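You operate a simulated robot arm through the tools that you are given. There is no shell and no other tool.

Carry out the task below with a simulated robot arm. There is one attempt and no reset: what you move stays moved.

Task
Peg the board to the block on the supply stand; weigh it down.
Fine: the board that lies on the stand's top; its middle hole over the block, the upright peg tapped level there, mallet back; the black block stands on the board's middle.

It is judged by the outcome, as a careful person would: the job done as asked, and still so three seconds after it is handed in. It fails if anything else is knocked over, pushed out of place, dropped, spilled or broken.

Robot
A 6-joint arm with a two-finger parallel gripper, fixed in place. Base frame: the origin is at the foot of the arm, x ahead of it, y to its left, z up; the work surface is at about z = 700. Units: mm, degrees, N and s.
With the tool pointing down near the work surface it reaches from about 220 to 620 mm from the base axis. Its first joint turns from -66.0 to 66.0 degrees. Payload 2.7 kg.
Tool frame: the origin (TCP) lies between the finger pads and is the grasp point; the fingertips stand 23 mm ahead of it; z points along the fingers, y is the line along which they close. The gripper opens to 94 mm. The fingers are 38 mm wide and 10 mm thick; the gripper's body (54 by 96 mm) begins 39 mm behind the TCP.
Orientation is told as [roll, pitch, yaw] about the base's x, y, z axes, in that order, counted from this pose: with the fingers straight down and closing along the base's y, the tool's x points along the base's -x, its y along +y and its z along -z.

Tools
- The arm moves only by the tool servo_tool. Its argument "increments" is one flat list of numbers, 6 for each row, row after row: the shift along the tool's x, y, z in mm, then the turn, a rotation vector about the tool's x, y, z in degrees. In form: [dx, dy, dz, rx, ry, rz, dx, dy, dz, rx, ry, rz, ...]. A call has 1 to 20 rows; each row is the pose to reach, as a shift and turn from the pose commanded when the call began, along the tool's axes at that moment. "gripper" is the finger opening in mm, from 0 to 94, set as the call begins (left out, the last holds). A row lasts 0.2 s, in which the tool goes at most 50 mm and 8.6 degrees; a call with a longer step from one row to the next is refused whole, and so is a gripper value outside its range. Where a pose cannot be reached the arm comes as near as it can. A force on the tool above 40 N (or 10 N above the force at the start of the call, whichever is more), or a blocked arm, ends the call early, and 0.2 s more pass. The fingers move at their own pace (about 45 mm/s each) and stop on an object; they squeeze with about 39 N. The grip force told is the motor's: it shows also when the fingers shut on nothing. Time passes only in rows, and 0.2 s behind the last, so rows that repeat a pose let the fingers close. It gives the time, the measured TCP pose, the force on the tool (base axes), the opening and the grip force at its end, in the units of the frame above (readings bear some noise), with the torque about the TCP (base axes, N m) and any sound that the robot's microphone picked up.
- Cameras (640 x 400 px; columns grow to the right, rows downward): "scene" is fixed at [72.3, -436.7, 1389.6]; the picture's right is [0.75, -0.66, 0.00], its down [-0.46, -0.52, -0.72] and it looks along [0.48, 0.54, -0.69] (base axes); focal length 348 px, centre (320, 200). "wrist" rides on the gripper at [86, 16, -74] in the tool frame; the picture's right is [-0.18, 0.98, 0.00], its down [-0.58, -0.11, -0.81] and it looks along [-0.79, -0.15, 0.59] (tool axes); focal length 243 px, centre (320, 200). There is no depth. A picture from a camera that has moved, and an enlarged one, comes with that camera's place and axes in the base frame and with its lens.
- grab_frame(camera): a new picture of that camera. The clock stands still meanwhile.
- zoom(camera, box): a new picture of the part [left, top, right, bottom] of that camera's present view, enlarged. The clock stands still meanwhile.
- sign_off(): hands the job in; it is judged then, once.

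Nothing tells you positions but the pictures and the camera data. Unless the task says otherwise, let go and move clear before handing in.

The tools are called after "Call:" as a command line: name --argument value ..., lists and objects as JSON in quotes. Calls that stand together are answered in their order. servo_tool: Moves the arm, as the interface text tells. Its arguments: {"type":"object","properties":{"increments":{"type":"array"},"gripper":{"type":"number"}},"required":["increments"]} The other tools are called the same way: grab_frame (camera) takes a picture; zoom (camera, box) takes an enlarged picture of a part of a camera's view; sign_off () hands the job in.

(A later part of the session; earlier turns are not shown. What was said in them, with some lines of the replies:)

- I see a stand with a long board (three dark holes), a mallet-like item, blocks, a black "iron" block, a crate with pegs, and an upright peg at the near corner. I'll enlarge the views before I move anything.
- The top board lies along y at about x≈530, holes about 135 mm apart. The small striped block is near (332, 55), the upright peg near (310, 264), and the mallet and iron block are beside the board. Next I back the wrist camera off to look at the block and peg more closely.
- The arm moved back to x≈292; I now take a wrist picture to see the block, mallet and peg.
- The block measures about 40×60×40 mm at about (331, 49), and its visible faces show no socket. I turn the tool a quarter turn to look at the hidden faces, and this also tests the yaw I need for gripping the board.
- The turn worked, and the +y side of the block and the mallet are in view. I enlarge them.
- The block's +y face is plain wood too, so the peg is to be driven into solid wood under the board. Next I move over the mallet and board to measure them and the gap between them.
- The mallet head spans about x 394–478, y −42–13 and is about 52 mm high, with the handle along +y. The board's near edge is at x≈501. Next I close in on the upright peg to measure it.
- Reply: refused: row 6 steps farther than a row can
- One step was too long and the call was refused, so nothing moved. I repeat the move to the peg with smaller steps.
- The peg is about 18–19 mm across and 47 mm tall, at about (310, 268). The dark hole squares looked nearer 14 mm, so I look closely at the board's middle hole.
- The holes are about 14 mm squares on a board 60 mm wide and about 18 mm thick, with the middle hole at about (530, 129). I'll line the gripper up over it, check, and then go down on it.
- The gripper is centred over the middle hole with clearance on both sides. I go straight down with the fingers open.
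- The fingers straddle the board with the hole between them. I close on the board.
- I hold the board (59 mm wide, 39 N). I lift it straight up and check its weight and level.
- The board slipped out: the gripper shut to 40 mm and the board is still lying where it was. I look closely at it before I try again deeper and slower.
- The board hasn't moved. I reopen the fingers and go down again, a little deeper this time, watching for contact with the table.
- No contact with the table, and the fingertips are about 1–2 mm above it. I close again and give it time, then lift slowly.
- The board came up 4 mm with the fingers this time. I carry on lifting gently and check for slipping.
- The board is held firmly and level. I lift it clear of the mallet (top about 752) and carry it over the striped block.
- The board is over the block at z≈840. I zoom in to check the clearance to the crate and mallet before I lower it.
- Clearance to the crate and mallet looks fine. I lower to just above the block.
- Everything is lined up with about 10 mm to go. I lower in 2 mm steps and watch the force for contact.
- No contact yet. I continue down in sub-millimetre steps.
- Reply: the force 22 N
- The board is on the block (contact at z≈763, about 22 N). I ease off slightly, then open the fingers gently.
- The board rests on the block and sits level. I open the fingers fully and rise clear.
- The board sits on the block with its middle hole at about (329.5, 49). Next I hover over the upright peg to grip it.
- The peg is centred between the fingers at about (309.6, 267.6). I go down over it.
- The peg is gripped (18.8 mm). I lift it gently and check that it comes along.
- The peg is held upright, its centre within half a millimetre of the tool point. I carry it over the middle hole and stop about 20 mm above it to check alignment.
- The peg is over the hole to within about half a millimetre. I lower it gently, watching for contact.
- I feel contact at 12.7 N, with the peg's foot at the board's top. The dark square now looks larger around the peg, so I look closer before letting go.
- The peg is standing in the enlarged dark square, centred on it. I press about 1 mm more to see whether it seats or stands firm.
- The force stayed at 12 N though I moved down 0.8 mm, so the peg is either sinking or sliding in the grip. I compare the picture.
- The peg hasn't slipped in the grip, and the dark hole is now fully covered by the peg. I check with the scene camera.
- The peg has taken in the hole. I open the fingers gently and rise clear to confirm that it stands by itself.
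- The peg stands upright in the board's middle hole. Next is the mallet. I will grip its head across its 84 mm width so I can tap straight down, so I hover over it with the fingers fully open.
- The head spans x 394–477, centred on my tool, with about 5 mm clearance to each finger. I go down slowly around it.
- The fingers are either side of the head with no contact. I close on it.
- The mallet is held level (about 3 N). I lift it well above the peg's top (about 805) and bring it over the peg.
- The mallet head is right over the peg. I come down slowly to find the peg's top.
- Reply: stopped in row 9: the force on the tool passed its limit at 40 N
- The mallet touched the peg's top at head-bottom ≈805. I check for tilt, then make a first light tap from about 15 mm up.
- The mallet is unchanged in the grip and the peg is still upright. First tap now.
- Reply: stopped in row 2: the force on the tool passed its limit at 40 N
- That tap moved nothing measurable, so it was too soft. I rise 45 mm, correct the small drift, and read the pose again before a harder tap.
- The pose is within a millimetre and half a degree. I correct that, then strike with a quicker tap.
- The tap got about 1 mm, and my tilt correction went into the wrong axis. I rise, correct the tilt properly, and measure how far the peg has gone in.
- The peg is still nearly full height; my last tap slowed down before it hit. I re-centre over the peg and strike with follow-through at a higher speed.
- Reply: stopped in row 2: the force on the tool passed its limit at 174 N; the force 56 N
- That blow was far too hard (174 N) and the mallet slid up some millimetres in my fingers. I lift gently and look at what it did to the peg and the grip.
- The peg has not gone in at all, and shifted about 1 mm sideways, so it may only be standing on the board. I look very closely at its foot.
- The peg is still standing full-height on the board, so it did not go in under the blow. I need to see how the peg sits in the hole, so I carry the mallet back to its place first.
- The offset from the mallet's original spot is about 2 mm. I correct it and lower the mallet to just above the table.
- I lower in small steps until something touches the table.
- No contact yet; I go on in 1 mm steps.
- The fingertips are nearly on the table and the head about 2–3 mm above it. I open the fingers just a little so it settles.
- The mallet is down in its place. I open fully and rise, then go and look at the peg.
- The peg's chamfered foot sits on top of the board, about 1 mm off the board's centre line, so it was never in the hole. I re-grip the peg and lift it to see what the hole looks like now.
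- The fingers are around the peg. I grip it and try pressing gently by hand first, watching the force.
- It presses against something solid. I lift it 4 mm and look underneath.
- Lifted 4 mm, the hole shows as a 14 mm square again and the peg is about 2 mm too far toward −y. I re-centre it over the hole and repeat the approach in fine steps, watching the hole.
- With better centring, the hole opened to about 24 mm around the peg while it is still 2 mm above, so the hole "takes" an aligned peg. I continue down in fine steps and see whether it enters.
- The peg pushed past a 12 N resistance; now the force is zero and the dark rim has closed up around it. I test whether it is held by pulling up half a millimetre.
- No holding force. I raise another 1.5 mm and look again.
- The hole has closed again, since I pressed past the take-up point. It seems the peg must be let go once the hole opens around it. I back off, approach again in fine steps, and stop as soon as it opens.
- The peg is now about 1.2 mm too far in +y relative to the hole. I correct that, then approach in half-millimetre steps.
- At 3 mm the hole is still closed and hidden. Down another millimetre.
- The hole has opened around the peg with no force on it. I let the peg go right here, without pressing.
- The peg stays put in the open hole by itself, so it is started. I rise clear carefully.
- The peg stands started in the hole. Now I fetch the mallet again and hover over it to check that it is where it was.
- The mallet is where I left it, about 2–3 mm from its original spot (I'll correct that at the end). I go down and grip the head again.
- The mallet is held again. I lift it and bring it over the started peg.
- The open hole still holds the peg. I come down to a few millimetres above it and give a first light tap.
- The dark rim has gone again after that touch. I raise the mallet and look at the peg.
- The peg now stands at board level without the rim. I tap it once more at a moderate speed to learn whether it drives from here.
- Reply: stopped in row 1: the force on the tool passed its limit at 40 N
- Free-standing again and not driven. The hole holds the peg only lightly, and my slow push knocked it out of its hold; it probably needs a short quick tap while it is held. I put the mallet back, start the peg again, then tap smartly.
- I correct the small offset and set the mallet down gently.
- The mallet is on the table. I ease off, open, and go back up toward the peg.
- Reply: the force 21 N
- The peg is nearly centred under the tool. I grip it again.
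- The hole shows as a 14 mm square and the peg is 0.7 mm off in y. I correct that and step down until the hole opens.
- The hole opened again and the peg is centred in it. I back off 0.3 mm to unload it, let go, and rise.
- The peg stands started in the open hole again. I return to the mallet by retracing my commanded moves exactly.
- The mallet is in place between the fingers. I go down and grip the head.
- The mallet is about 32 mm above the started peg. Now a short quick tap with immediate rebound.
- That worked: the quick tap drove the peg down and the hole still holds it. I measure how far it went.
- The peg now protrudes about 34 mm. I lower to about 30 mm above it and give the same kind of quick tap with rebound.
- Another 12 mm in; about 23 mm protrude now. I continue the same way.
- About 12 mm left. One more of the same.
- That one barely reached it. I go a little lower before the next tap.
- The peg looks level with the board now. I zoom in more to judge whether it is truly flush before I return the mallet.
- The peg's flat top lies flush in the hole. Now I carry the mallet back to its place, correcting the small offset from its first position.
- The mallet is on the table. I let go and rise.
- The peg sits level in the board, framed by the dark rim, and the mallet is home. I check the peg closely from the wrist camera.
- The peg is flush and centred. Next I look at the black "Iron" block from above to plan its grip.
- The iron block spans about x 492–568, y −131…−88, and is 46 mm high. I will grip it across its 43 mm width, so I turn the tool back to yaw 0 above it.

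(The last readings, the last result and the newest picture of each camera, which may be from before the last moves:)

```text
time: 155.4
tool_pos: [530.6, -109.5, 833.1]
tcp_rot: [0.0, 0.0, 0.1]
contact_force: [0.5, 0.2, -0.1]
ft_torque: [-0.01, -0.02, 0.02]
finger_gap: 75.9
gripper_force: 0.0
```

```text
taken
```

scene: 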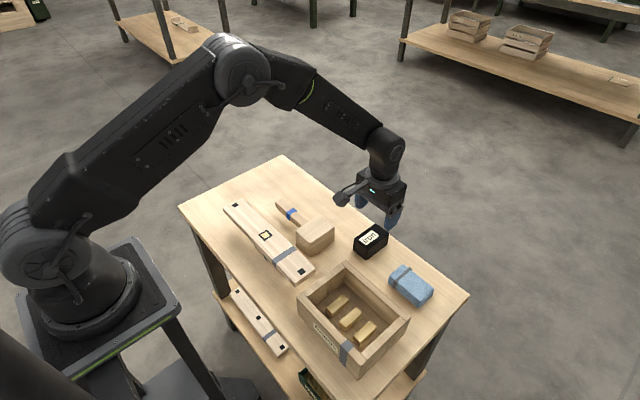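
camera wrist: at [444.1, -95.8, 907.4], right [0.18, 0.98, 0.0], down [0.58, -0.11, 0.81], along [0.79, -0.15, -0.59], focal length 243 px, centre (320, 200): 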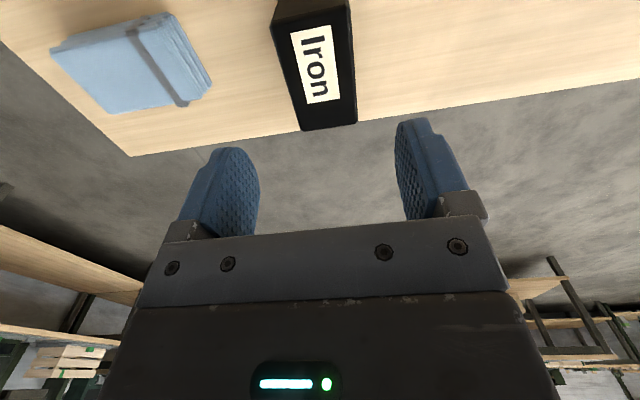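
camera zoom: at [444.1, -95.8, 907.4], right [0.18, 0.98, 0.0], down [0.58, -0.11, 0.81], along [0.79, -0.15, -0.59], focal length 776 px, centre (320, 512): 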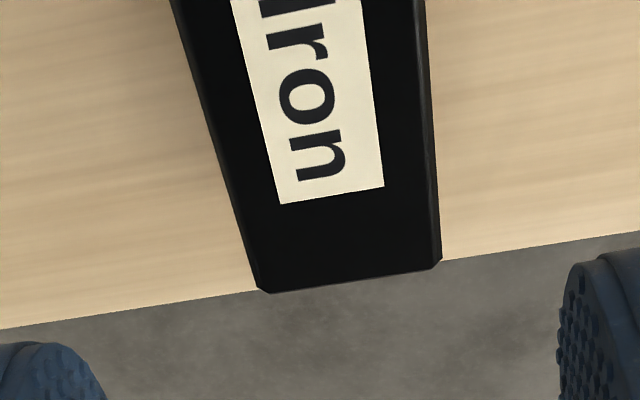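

The gripper is lined up across the iron block. I go down around it and grip.

Call:
servo_tool --increments '[0.5, -0.4, 25, 0, 0, 0, 0.5, -0.8, 55, 0, 0, 0, 0.5, -0.8, 80, 0, 0, 0, 0.5, -0.8, 95, 0, 0, 0, 0.5, -0.8, 102, 0, 0, 0, 0.5, -0.8, 105, 0, 0, 0, 0.5, -0.8, 105, 0, 0, 0]'

Call:
servo_tool --increments '[0, 0, 0, 0, 0, 0, 0, 0, 0, 0, 0, 0, 0, 0, 0, 0, 0, 0, 0, 0, 0, 0, 0, 0, 0, 0, 0, 0, 0, 0]' --gripper 20

Call:
grab_frame --camera "wrist"

Call:
zoom --camera "scene" --box '[330, 190, 450, 265]'

```text
time: 157.0
tool_pos: [529.8, -112.9, 728.6]
tcp_rot: [0.0, 0.0, 0.1]
contact_force: [-0.8, 0.8, 0.6]
ft_torque: [0.02, -0.02, 0.0]
finger_gap: 76.0
gripper_force: 0.2
```

```text
time: 158.2
tool_pos: [530.8, -111.6, 728.7]
tcp_rot: [0.1, -0.1, 0.0]
contact_force: [1.0, 2.9, 0.3]
ft_torque: [0.1, 0.18, -0.05]
finger_gap: 48.2
gripper_force: 39.2
```

```text
taken
camera wrist: at [443.4, -96.7, 802.8], right [0.18, 0.98, 0.0], down [0.58, -0.11, 0.81], along [0.79, -0.15, -0.59], focal length 243 px, centre (320, 200)
```

wrist: 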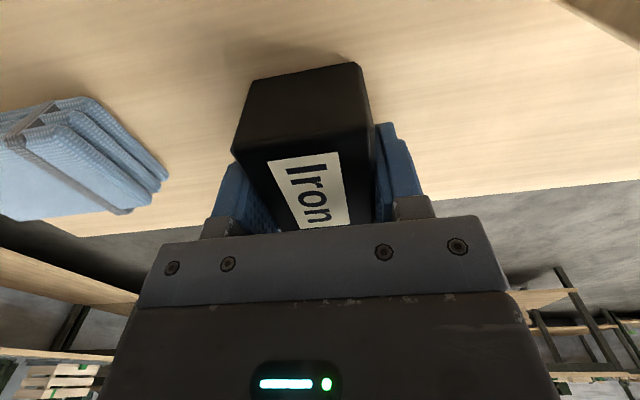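

```text
5.33 times, centred on (390, 228) of scene
camera zoom: at [72.3, -436.7, 1389.6], right [0.75, -0.66, 0.0], down [-0.46, -0.52, -0.72], along [0.48, 0.54, -0.69], focal length 1855 px, centre (-53, 53)
```

zoom: 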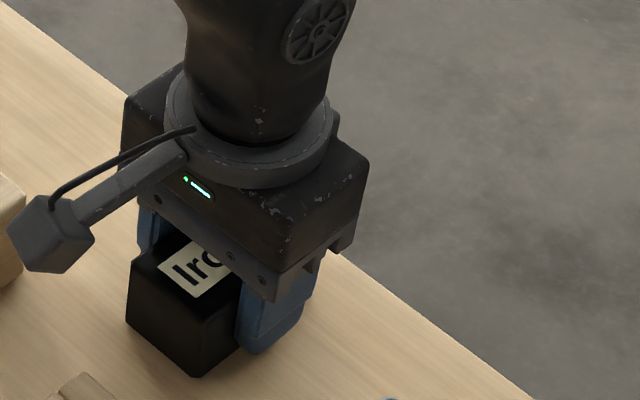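

Gripped (48 mm wide). I lift it slowly and watch the weight.

Call:
servo_tool --increments '[0, 0, -1, 0, 0, 0, 0, 0, -2, 0, 0, 0, 0, 0, -4, 0, 0, 0, 0, 0, -6, 0, 0, 0, 0, 0, -6, 0, 0, 0]'

Call:
zoom --camera "scene" --box '[330, 190, 450, 265]'

```text
time: 159.4
tool_pos: [530.3, -110.2, 735.3]
tcp_rot: [0.1, 0.1, 0.0]
contact_force: [0.2, 0.1, -9.9]
ft_torque: [-0.03, -0.01, 0.0]
finger_gap: 48.0
gripper_force: 38.6
```

```text
5.33 times, centred on (390, 228) of scene
camera zoom: at [72.4, -436.8, 1389.5], right [0.75, -0.66, 0.0], down [-0.46, -0.52, -0.72], along [0.48, 0.54, -0.69], focal length 1855 px, centre (-53, 53)
```

zoom: 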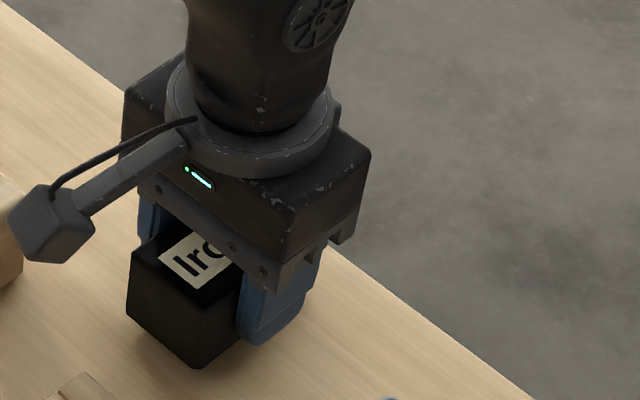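

The iron weighs about 10 N and hangs level. I lift it high.

Call:
servo_tool --increments '[0, 0, -4, 0, 0, 0, 0, 0, -12, 0, 0, 0, 0, 0, -24, 0, 0, 0, 0, 0, -38, 0, 0, 0, 0, 0, -54, 0, 0, 0, 0, 0, -70, 0, 0, 0, 0, 0, -86, 0, 0, 0, 0, 0, -100, 0, 0, 0, 0, 0, -110, 0, 0, 0, 0, 0, -115, 0, 0, 0, 0, 0, -115, 0, 0, 0]'

Call:
grab_frame --camera "scene"

Call:
grab_frame --camera "wrist"

```text
time: 161.8
tool_pos: [532.2, -111.5, 849.8]
tcp_rot: [0.2, 0.1, 0.0]
contact_force: [-1.0, -0.1, -9.5]
ft_torque: [0.01, 0.0, -0.03]
finger_gap: 47.8
gripper_force: 38.5
```

```text
taken
```

scene: 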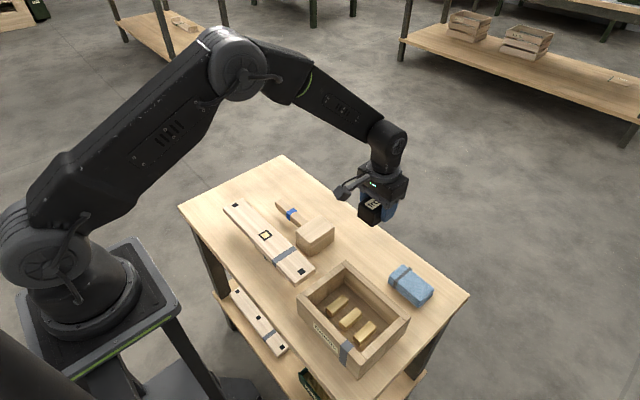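

```text
taken
camera wrist: at [444.3, -96.8, 923.6], right [0.18, 0.98, 0.0], down [0.58, -0.11, 0.81], along [0.79, -0.15, -0.59], focal length 243 px, centre (320, 200)
```

wrist: 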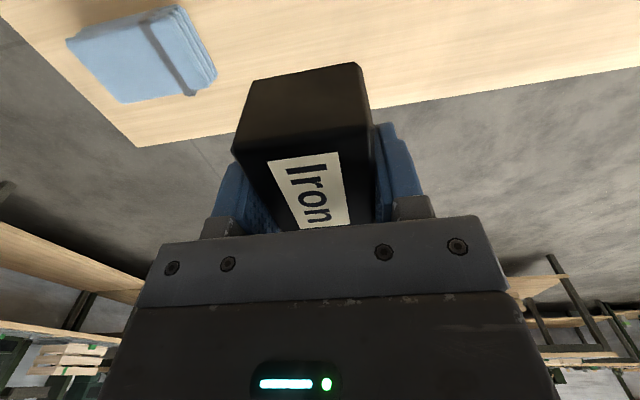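

The iron is held level and centred in the grip. I carry it over the board's middle, turning it so its length lies along the board.

Call:
servo_tool --increments '[6, 5, 0, 0, 0, 3, 18, 14, 0, 0, 0, 9, 34, 27, 0, 0, 0, 16, 51, 41, 0, 0, 0, 24, 68, 55, 0, 0, 0, 32, 85, 69, 0, 0, 0, 40, 102, 83, 0, 0, 0, 48, 119, 97, 0, 0, 0, 56, 136, 111, 0, 0, 0, 64, 153, 125, 0, 0, 0, 72, 170, 139, 0, 0, 0, 79, 186, 151, 0, 0, 0, 85, 196, 159, 0, 0, 0, 89, 199.4, 162, 0, 0, 0, 90, 199.4, 162, 0, 0, 0, 90]'

Call:
servo_tool --increments '[0, 0, 0, 0, 0, 0]'

Call:
grab_frame --camera "wrist"

Call:
zoom --camera "scene" --box '[210, 170, 350, 270]'

```text
time: 165.0
tool_pos: [331.3, 50.0, 849.2]
tcp_rot: [0.0, 0.2, -90.0]
contact_force: [0.5, 0.0, -8.6]
ft_torque: [-0.01, 0.01, 0.02]
finger_gap: 47.9
gripper_force: 38.9
```

```text
time: 165.4
tool_pos: [331.1, 49.8, 849.8]
tcp_rot: [-0.1, 0.0, -90.0]
contact_force: [0.1, 0.4, -10.0]
ft_torque: [-0.01, 0.0, -0.07]
finger_gap: 47.7
gripper_force: 39.2
```

```text
taken
camera wrist: at [347.9, 135.4, 923.0], right [0.98, -0.18, 0.0], down [-0.11, -0.58, 0.81], along [-0.15, -0.79, -0.59], focal length 243 px, centre (320, 200)
```

wrist: 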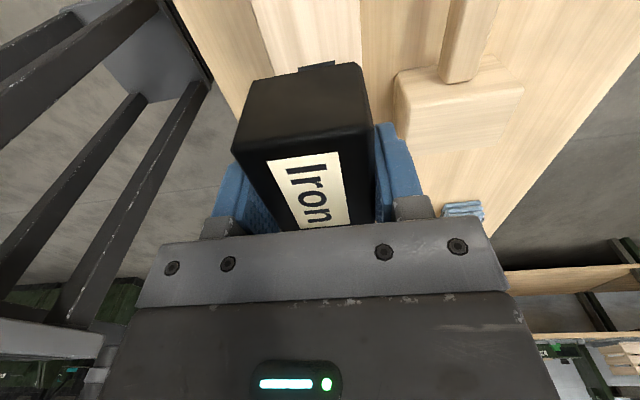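

```text
4.00 times, centred on (280, 220) of scene
camera zoom: at [72.4, -436.7, 1389.6], right [0.75, -0.66, 0.0], down [-0.46, -0.52, -0.72], along [0.48, 0.54, -0.69], focal length 1391 px, centre (480, 120)
```

zoom: 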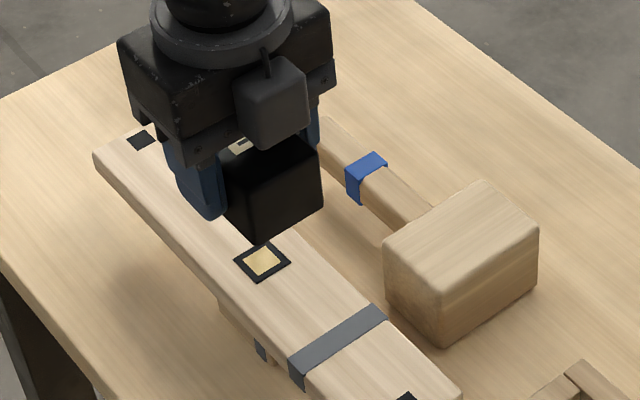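

The iron is over the middle. I lower it to just above the board, then ease it down.

Call:
servo_tool --increments '[0.5, 0.2, 6, 0, 0, 0, 1, 0.4, 18, 0, 0, 0, 1, 0.4, 32, 0, 0, 0, 1, 0.4, 44, 0, 0, 0, 1, 0.4, 52, 0, 0, 0, 1, 0.4, 56, 0, 0, 0, 1, 0.4, 57, 0, 0, 0, 1, 0.4, 57, 0, 0, 0]'

Call:
zoom --camera "scene" --box '[210, 180, 330, 255]'

Call:
grab_frame --camera "wrist"

```text
time: 167.2
tool_pos: [331.9, 50.4, 793.0]
tcp_rot: [0.0, 0.0, -90.0]
contact_force: [-0.6, 0.1, -10.0]
ft_torque: [-0.03, 0.0, -0.02]
finger_gap: 48.3
gripper_force: 39.2
```

```text
5.33 times, centred on (270, 218) of scene
camera zoom: at [72.4, -436.7, 1389.6], right [0.75, -0.66, 0.0], down [-0.46, -0.52, -0.72], along [0.48, 0.54, -0.69], focal length 1855 px, centre (587, 107)
```

zoom: 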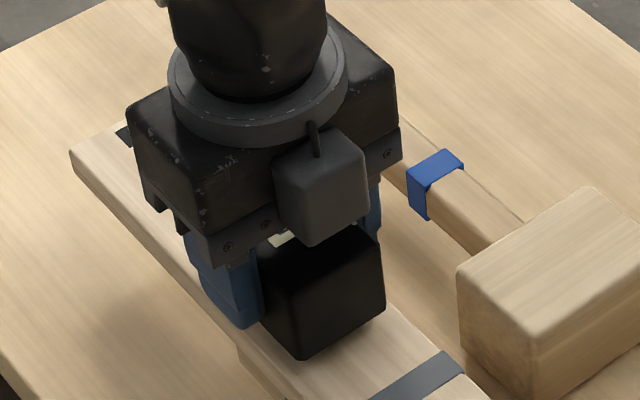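

```text
taken
camera wrist: at [347.6, 136.6, 866.3], right [0.98, -0.18, 0.0], down [-0.11, -0.58, 0.81], along [-0.15, -0.79, -0.59], focal length 243 px, centre (320, 200)
```

wrist: 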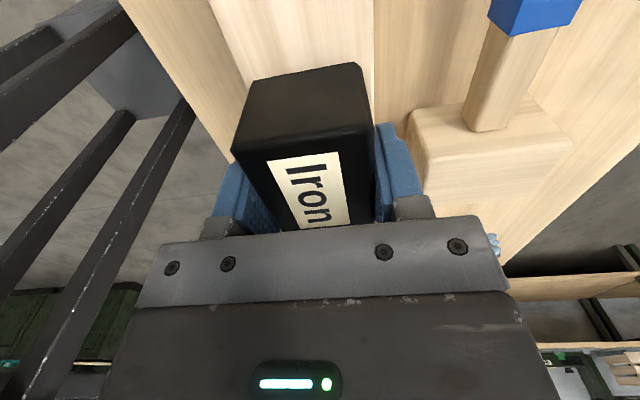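

A few millimetres remain. I lower in sub-millimetre steps until the board takes the weight.

Call:
servo_tool --increments '[0, 0, 1, 0, 0, 0, 0, 0, 2, 0, 0, 0, 0, 0, 3, 0, 0, 0, 0, 0, 3, 0, 0, 0]'

Call:
servo_tool --increments '[0, 0, 0.5, 0, 0, 0, 0, 0, 1, 0, 0, 0, 0, 0, 1, 0, 0, 0]'

Call:
servo_tool --increments '[0, 0, 0.4, 0, 0, 0, 0, 0, 0.8, 0, 0, 0, 0, 0, 0.8, 0, 0, 0]'

```text
time: 168.2
tool_pos: [332.7, 50.6, 788.5]
tcp_rot: [0.0, 0.1, -90.0]
contact_force: [0.4, -0.1, -9.2]
ft_torque: [-0.01, -0.03, 0.02]
finger_gap: 47.5
gripper_force: 38.6
```

```text
time: 169.0
tool_pos: [330.9, 51.5, 788.4]
tcp_rot: [0.0, 0.0, -90.0]
contact_force: [-0.4, 0.8, -9.4]
ft_torque: [0.03, 0.0, 0.03]
finger_gap: 47.9
gripper_force: 38.6
```

```text
time: 169.8
tool_pos: [331.7, 52.0, 787.1]
tcp_rot: [-0.1, 0.0, -90.1]
contact_force: [0.2, 0.2, -10.0]
ft_torque: [0.02, 0.03, -0.04]
finger_gap: 47.9
gripper_force: 39.0
```

Still hanging free. A little further.

Call:
servo_tool --increments '[0, 0, 0.4, 0, 0, 0, 0, 0, 0.8, 0, 0, 0, 0, 0, 0.8, 0, 0, 0]'

Call:
servo_tool --increments '[0, 0, 0.3, 0, 0, 0, 0, 0, 0.6, 0, 0, 0, 0, 0, 0.6, 0, 0, 0]'

```text
time: 170.6
tool_pos: [332.2, 51.2, 786.7]
tcp_rot: [0.0, 0.0, -89.9]
contact_force: [-3.2, 0.9, 2.5]
ft_torque: [0.01, 0.18, -0.04]
finger_gap: 48.1
gripper_force: 39.1
```

```text
time: 171.4
tool_pos: [332.0, 51.0, 787.8]
tcp_rot: [0.0, 0.1, -90.0]
contact_force: [-5.2, 2.4, 17.3]
ft_torque: [-0.01, 0.31, -0.07]
finger_gap: 47.9
gripper_force: 39.0
```

The board has taken the iron's weight. I ease off and open the fingers gently.

Call:
servo_tool --increments '[0, 0, -0.5, 0, 0, 0, 0, 0, -0.5, 0, 0, 0]'

Call:
servo_tool --increments '[0, 0, 0, 0, 0, 0, 0, 0, 0, 0, 0, 0, 0, 0, 0, 0, 0, 0]' --gripper 54

Call:
servo_tool --increments '[0, 0, 0, 0, 0, 0, 0, 0, 0, 0, 0, 0, 0, 0, 0, 0, 0, 0]' --gripper 72

Call:
zoom --camera "scene" --box '[210, 180, 330, 255]'

Call:
grab_frame --camera "wrist"

```text
time: 172.0
tool_pos: [333.5, 50.6, 787.5]
tcp_rot: [0.0, 0.1, -90.1]
contact_force: [-3.4, 0.1, 15.1]
ft_torque: [-0.17, 0.18, -0.02]
finger_gap: 47.9
gripper_force: 38.7
```

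```text
time: 172.8
tool_pos: [333.0, 50.7, 786.4]
tcp_rot: [0.0, 0.2, -90.0]
contact_force: [-0.4, 0.8, -0.6]
ft_torque: [0.03, 0.01, -0.04]
finger_gap: 54.3
gripper_force: 0.1
```

```text
time: 173.6
tool_pos: [332.1, 51.7, 786.0]
tcp_rot: [0.0, 0.1, -90.0]
contact_force: [1.1, 0.1, 0.2]
ft_torque: [0.01, -0.02, -0.01]
finger_gap: 71.9
gripper_force: 0.0
```

```text
5.33 times, centred on (270, 218) of scene
camera zoom: at [72.3, -436.7, 1389.6], right [0.75, -0.66, 0.0], down [-0.46, -0.52, -0.72], along [0.48, 0.54, -0.69], focal length 1855 px, centre (587, 107)
```

zoom: 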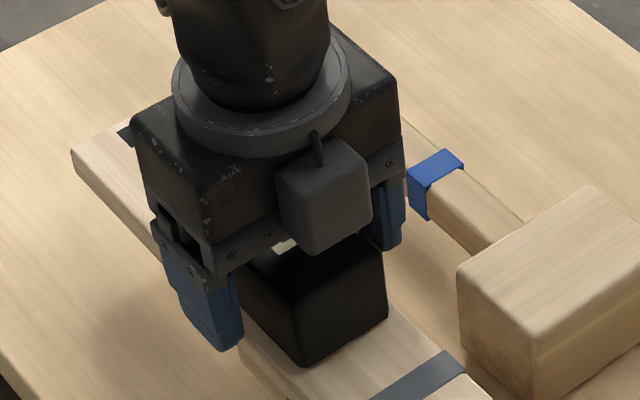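

```text
taken
camera wrist: at [348.3, 136.7, 860.5], right [0.98, -0.18, 0.0], down [-0.11, -0.58, 0.81], along [-0.15, -0.79, -0.59], focal length 243 px, centre (320, 200)
```

wrist: 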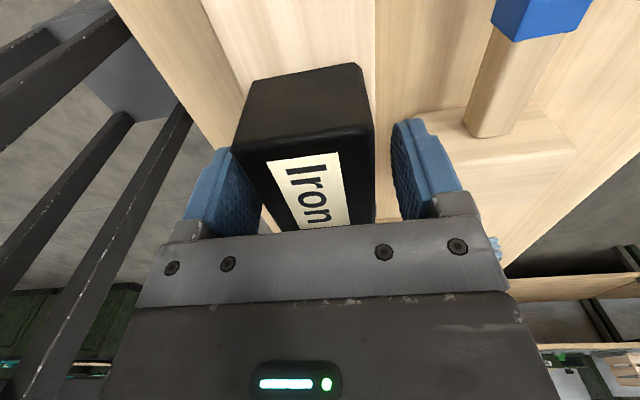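

The iron stands on the board's middle by itself. I rise straight up and back away to see the whole scene.

Call:
servo_tool --increments '[0, 0, -3, 0, 0, 0, 0, 0, -12, 0, 0, 0, 0, 0, -30, 0, 0, 0, 0, 0, -60, 0, 0, 0, 0, 0, -95, 0, 0, 0, 0, 0, -130, 0, 0, 0, 0, 0, -160, 0, 0, 0, 0, 0, -160, 0, 0, 0]'

Call:
servo_tool --increments '[40, 20, 0, 0, 0, 0, 80, 40, 0, 0, 0, 0, 120, 60, 0, 0, 0, 0, 120, 60, 0, 0, 0, 0]'

Call:
grab_frame --camera "scene"

Call:
zoom --camera "scene" --box '[200, 170, 360, 290]'

Call:
grab_frame --camera "wrist"

```text
time: 175.4
tool_pos: [330.7, 52.0, 948.7]
tcp_rot: [-0.1, 0.1, -90.0]
contact_force: [-0.1, -0.4, 0.6]
ft_torque: [0.02, -0.01, 0.04]
finger_gap: 71.8
gripper_force: 0.0
```

```text
time: 176.4
tool_pos: [391.9, 172.5, 948.6]
tcp_rot: [0.0, 0.0, -90.1]
contact_force: [0.6, 0.1, 0.7]
ft_torque: [0.03, 0.0, 0.0]
finger_gap: 72.2
gripper_force: 0.1
```

```text
taken
```

scene: 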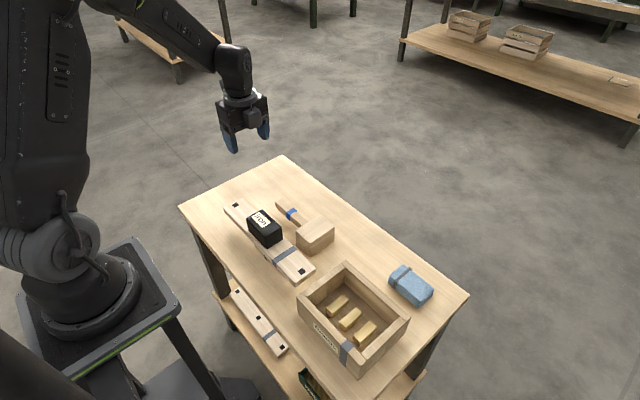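

```text
3.33 times, centred on (280, 230) of scene
camera zoom: at [72.3, -436.7, 1389.6], right [0.75, -0.66, 0.0], down [-0.46, -0.52, -0.72], along [0.48, 0.54, -0.69], focal length 1160 px, centre (453, 100)
```

zoom: 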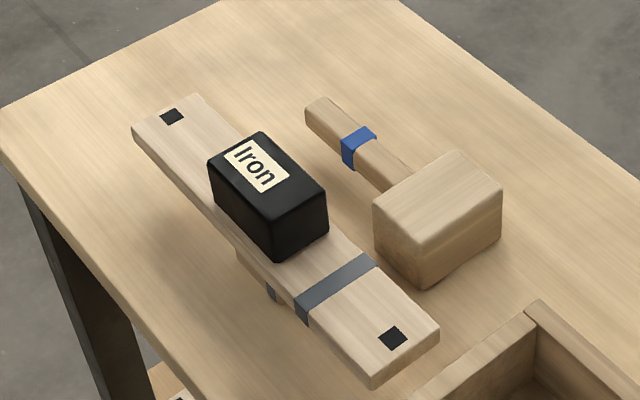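

```text
taken
camera wrist: at [407.6, 257.9, 1021.1], right [0.98, -0.19, 0.0], down [-0.11, -0.58, 0.81], along [-0.15, -0.79, -0.59], focal length 243 px, centre (320, 200)
```

wrist: 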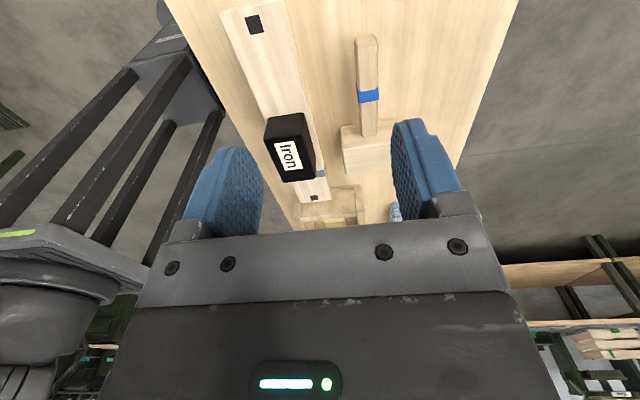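

The board is level on the block with the iron on its middle. Last check: the mallet's position against the first picture, using the same zoom, plus the other items.

Call:
zoom --camera "scene" --box '[240, 160, 400, 260]'

Call:
zoom --camera "scene" --box '[280, 220, 480, 345]'

```text
4.00 times, centred on (320, 210) of scene
camera zoom: at [72.3, -436.7, 1389.6], right [0.75, -0.66, 0.0], down [-0.46, -0.52, -0.72], along [0.48, 0.54, -0.69], focal length 1391 px, centre (320, 160)
```

zoom: 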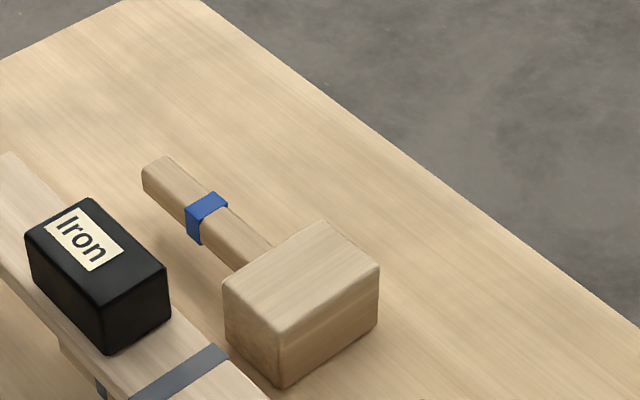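

```text
3.20 times, centred on (380, 282) of scene
camera zoom: at [72.3, -436.7, 1389.6], right [0.75, -0.66, 0.0], down [-0.46, -0.52, -0.72], along [0.48, 0.54, -0.69], focal length 1113 px, centre (128, -64)
```

zoom: 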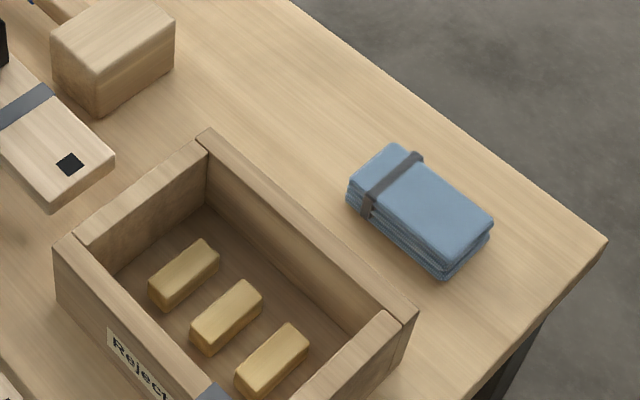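

The mallet lies where it was in the first picture. The crate, reject pegs and cloth haven't moved. The board is pegged level on the block with the iron standing on its middle, and the gripper is clear, so I hand the job in.

Call:
sign_off

```text
The job is handed in.
```

The job is handed in. The top board lies on the striped block with its middle hole over it, and the upright peg is tapped level there. The iron block stands on the board's middle, turned so its length runs along the board. The mallet is back where it was, and the last pictures show the crate, the reject pegs and the cloth unmoved.

Some things went wrong along the way:
- **Board grip:** my first grip on the board slipped as I began to lift. The board stayed put, and a deeper, slower grip held it.
- **Peg placement:** the hole holds the peg only once it is lined up and let go without pressing. I knocked it out of that hold more than once and set it again twice.
- **Mallet strikes:** one early blow was far too hard, peaking at 174 N, and the mallet slid up in my fingers. It left no damage that I could see in the pictures. Short, quick taps then drove the peg in.

The peg looked flush in close-up from both cameras. I judged it by eye and did not measure it by touch.
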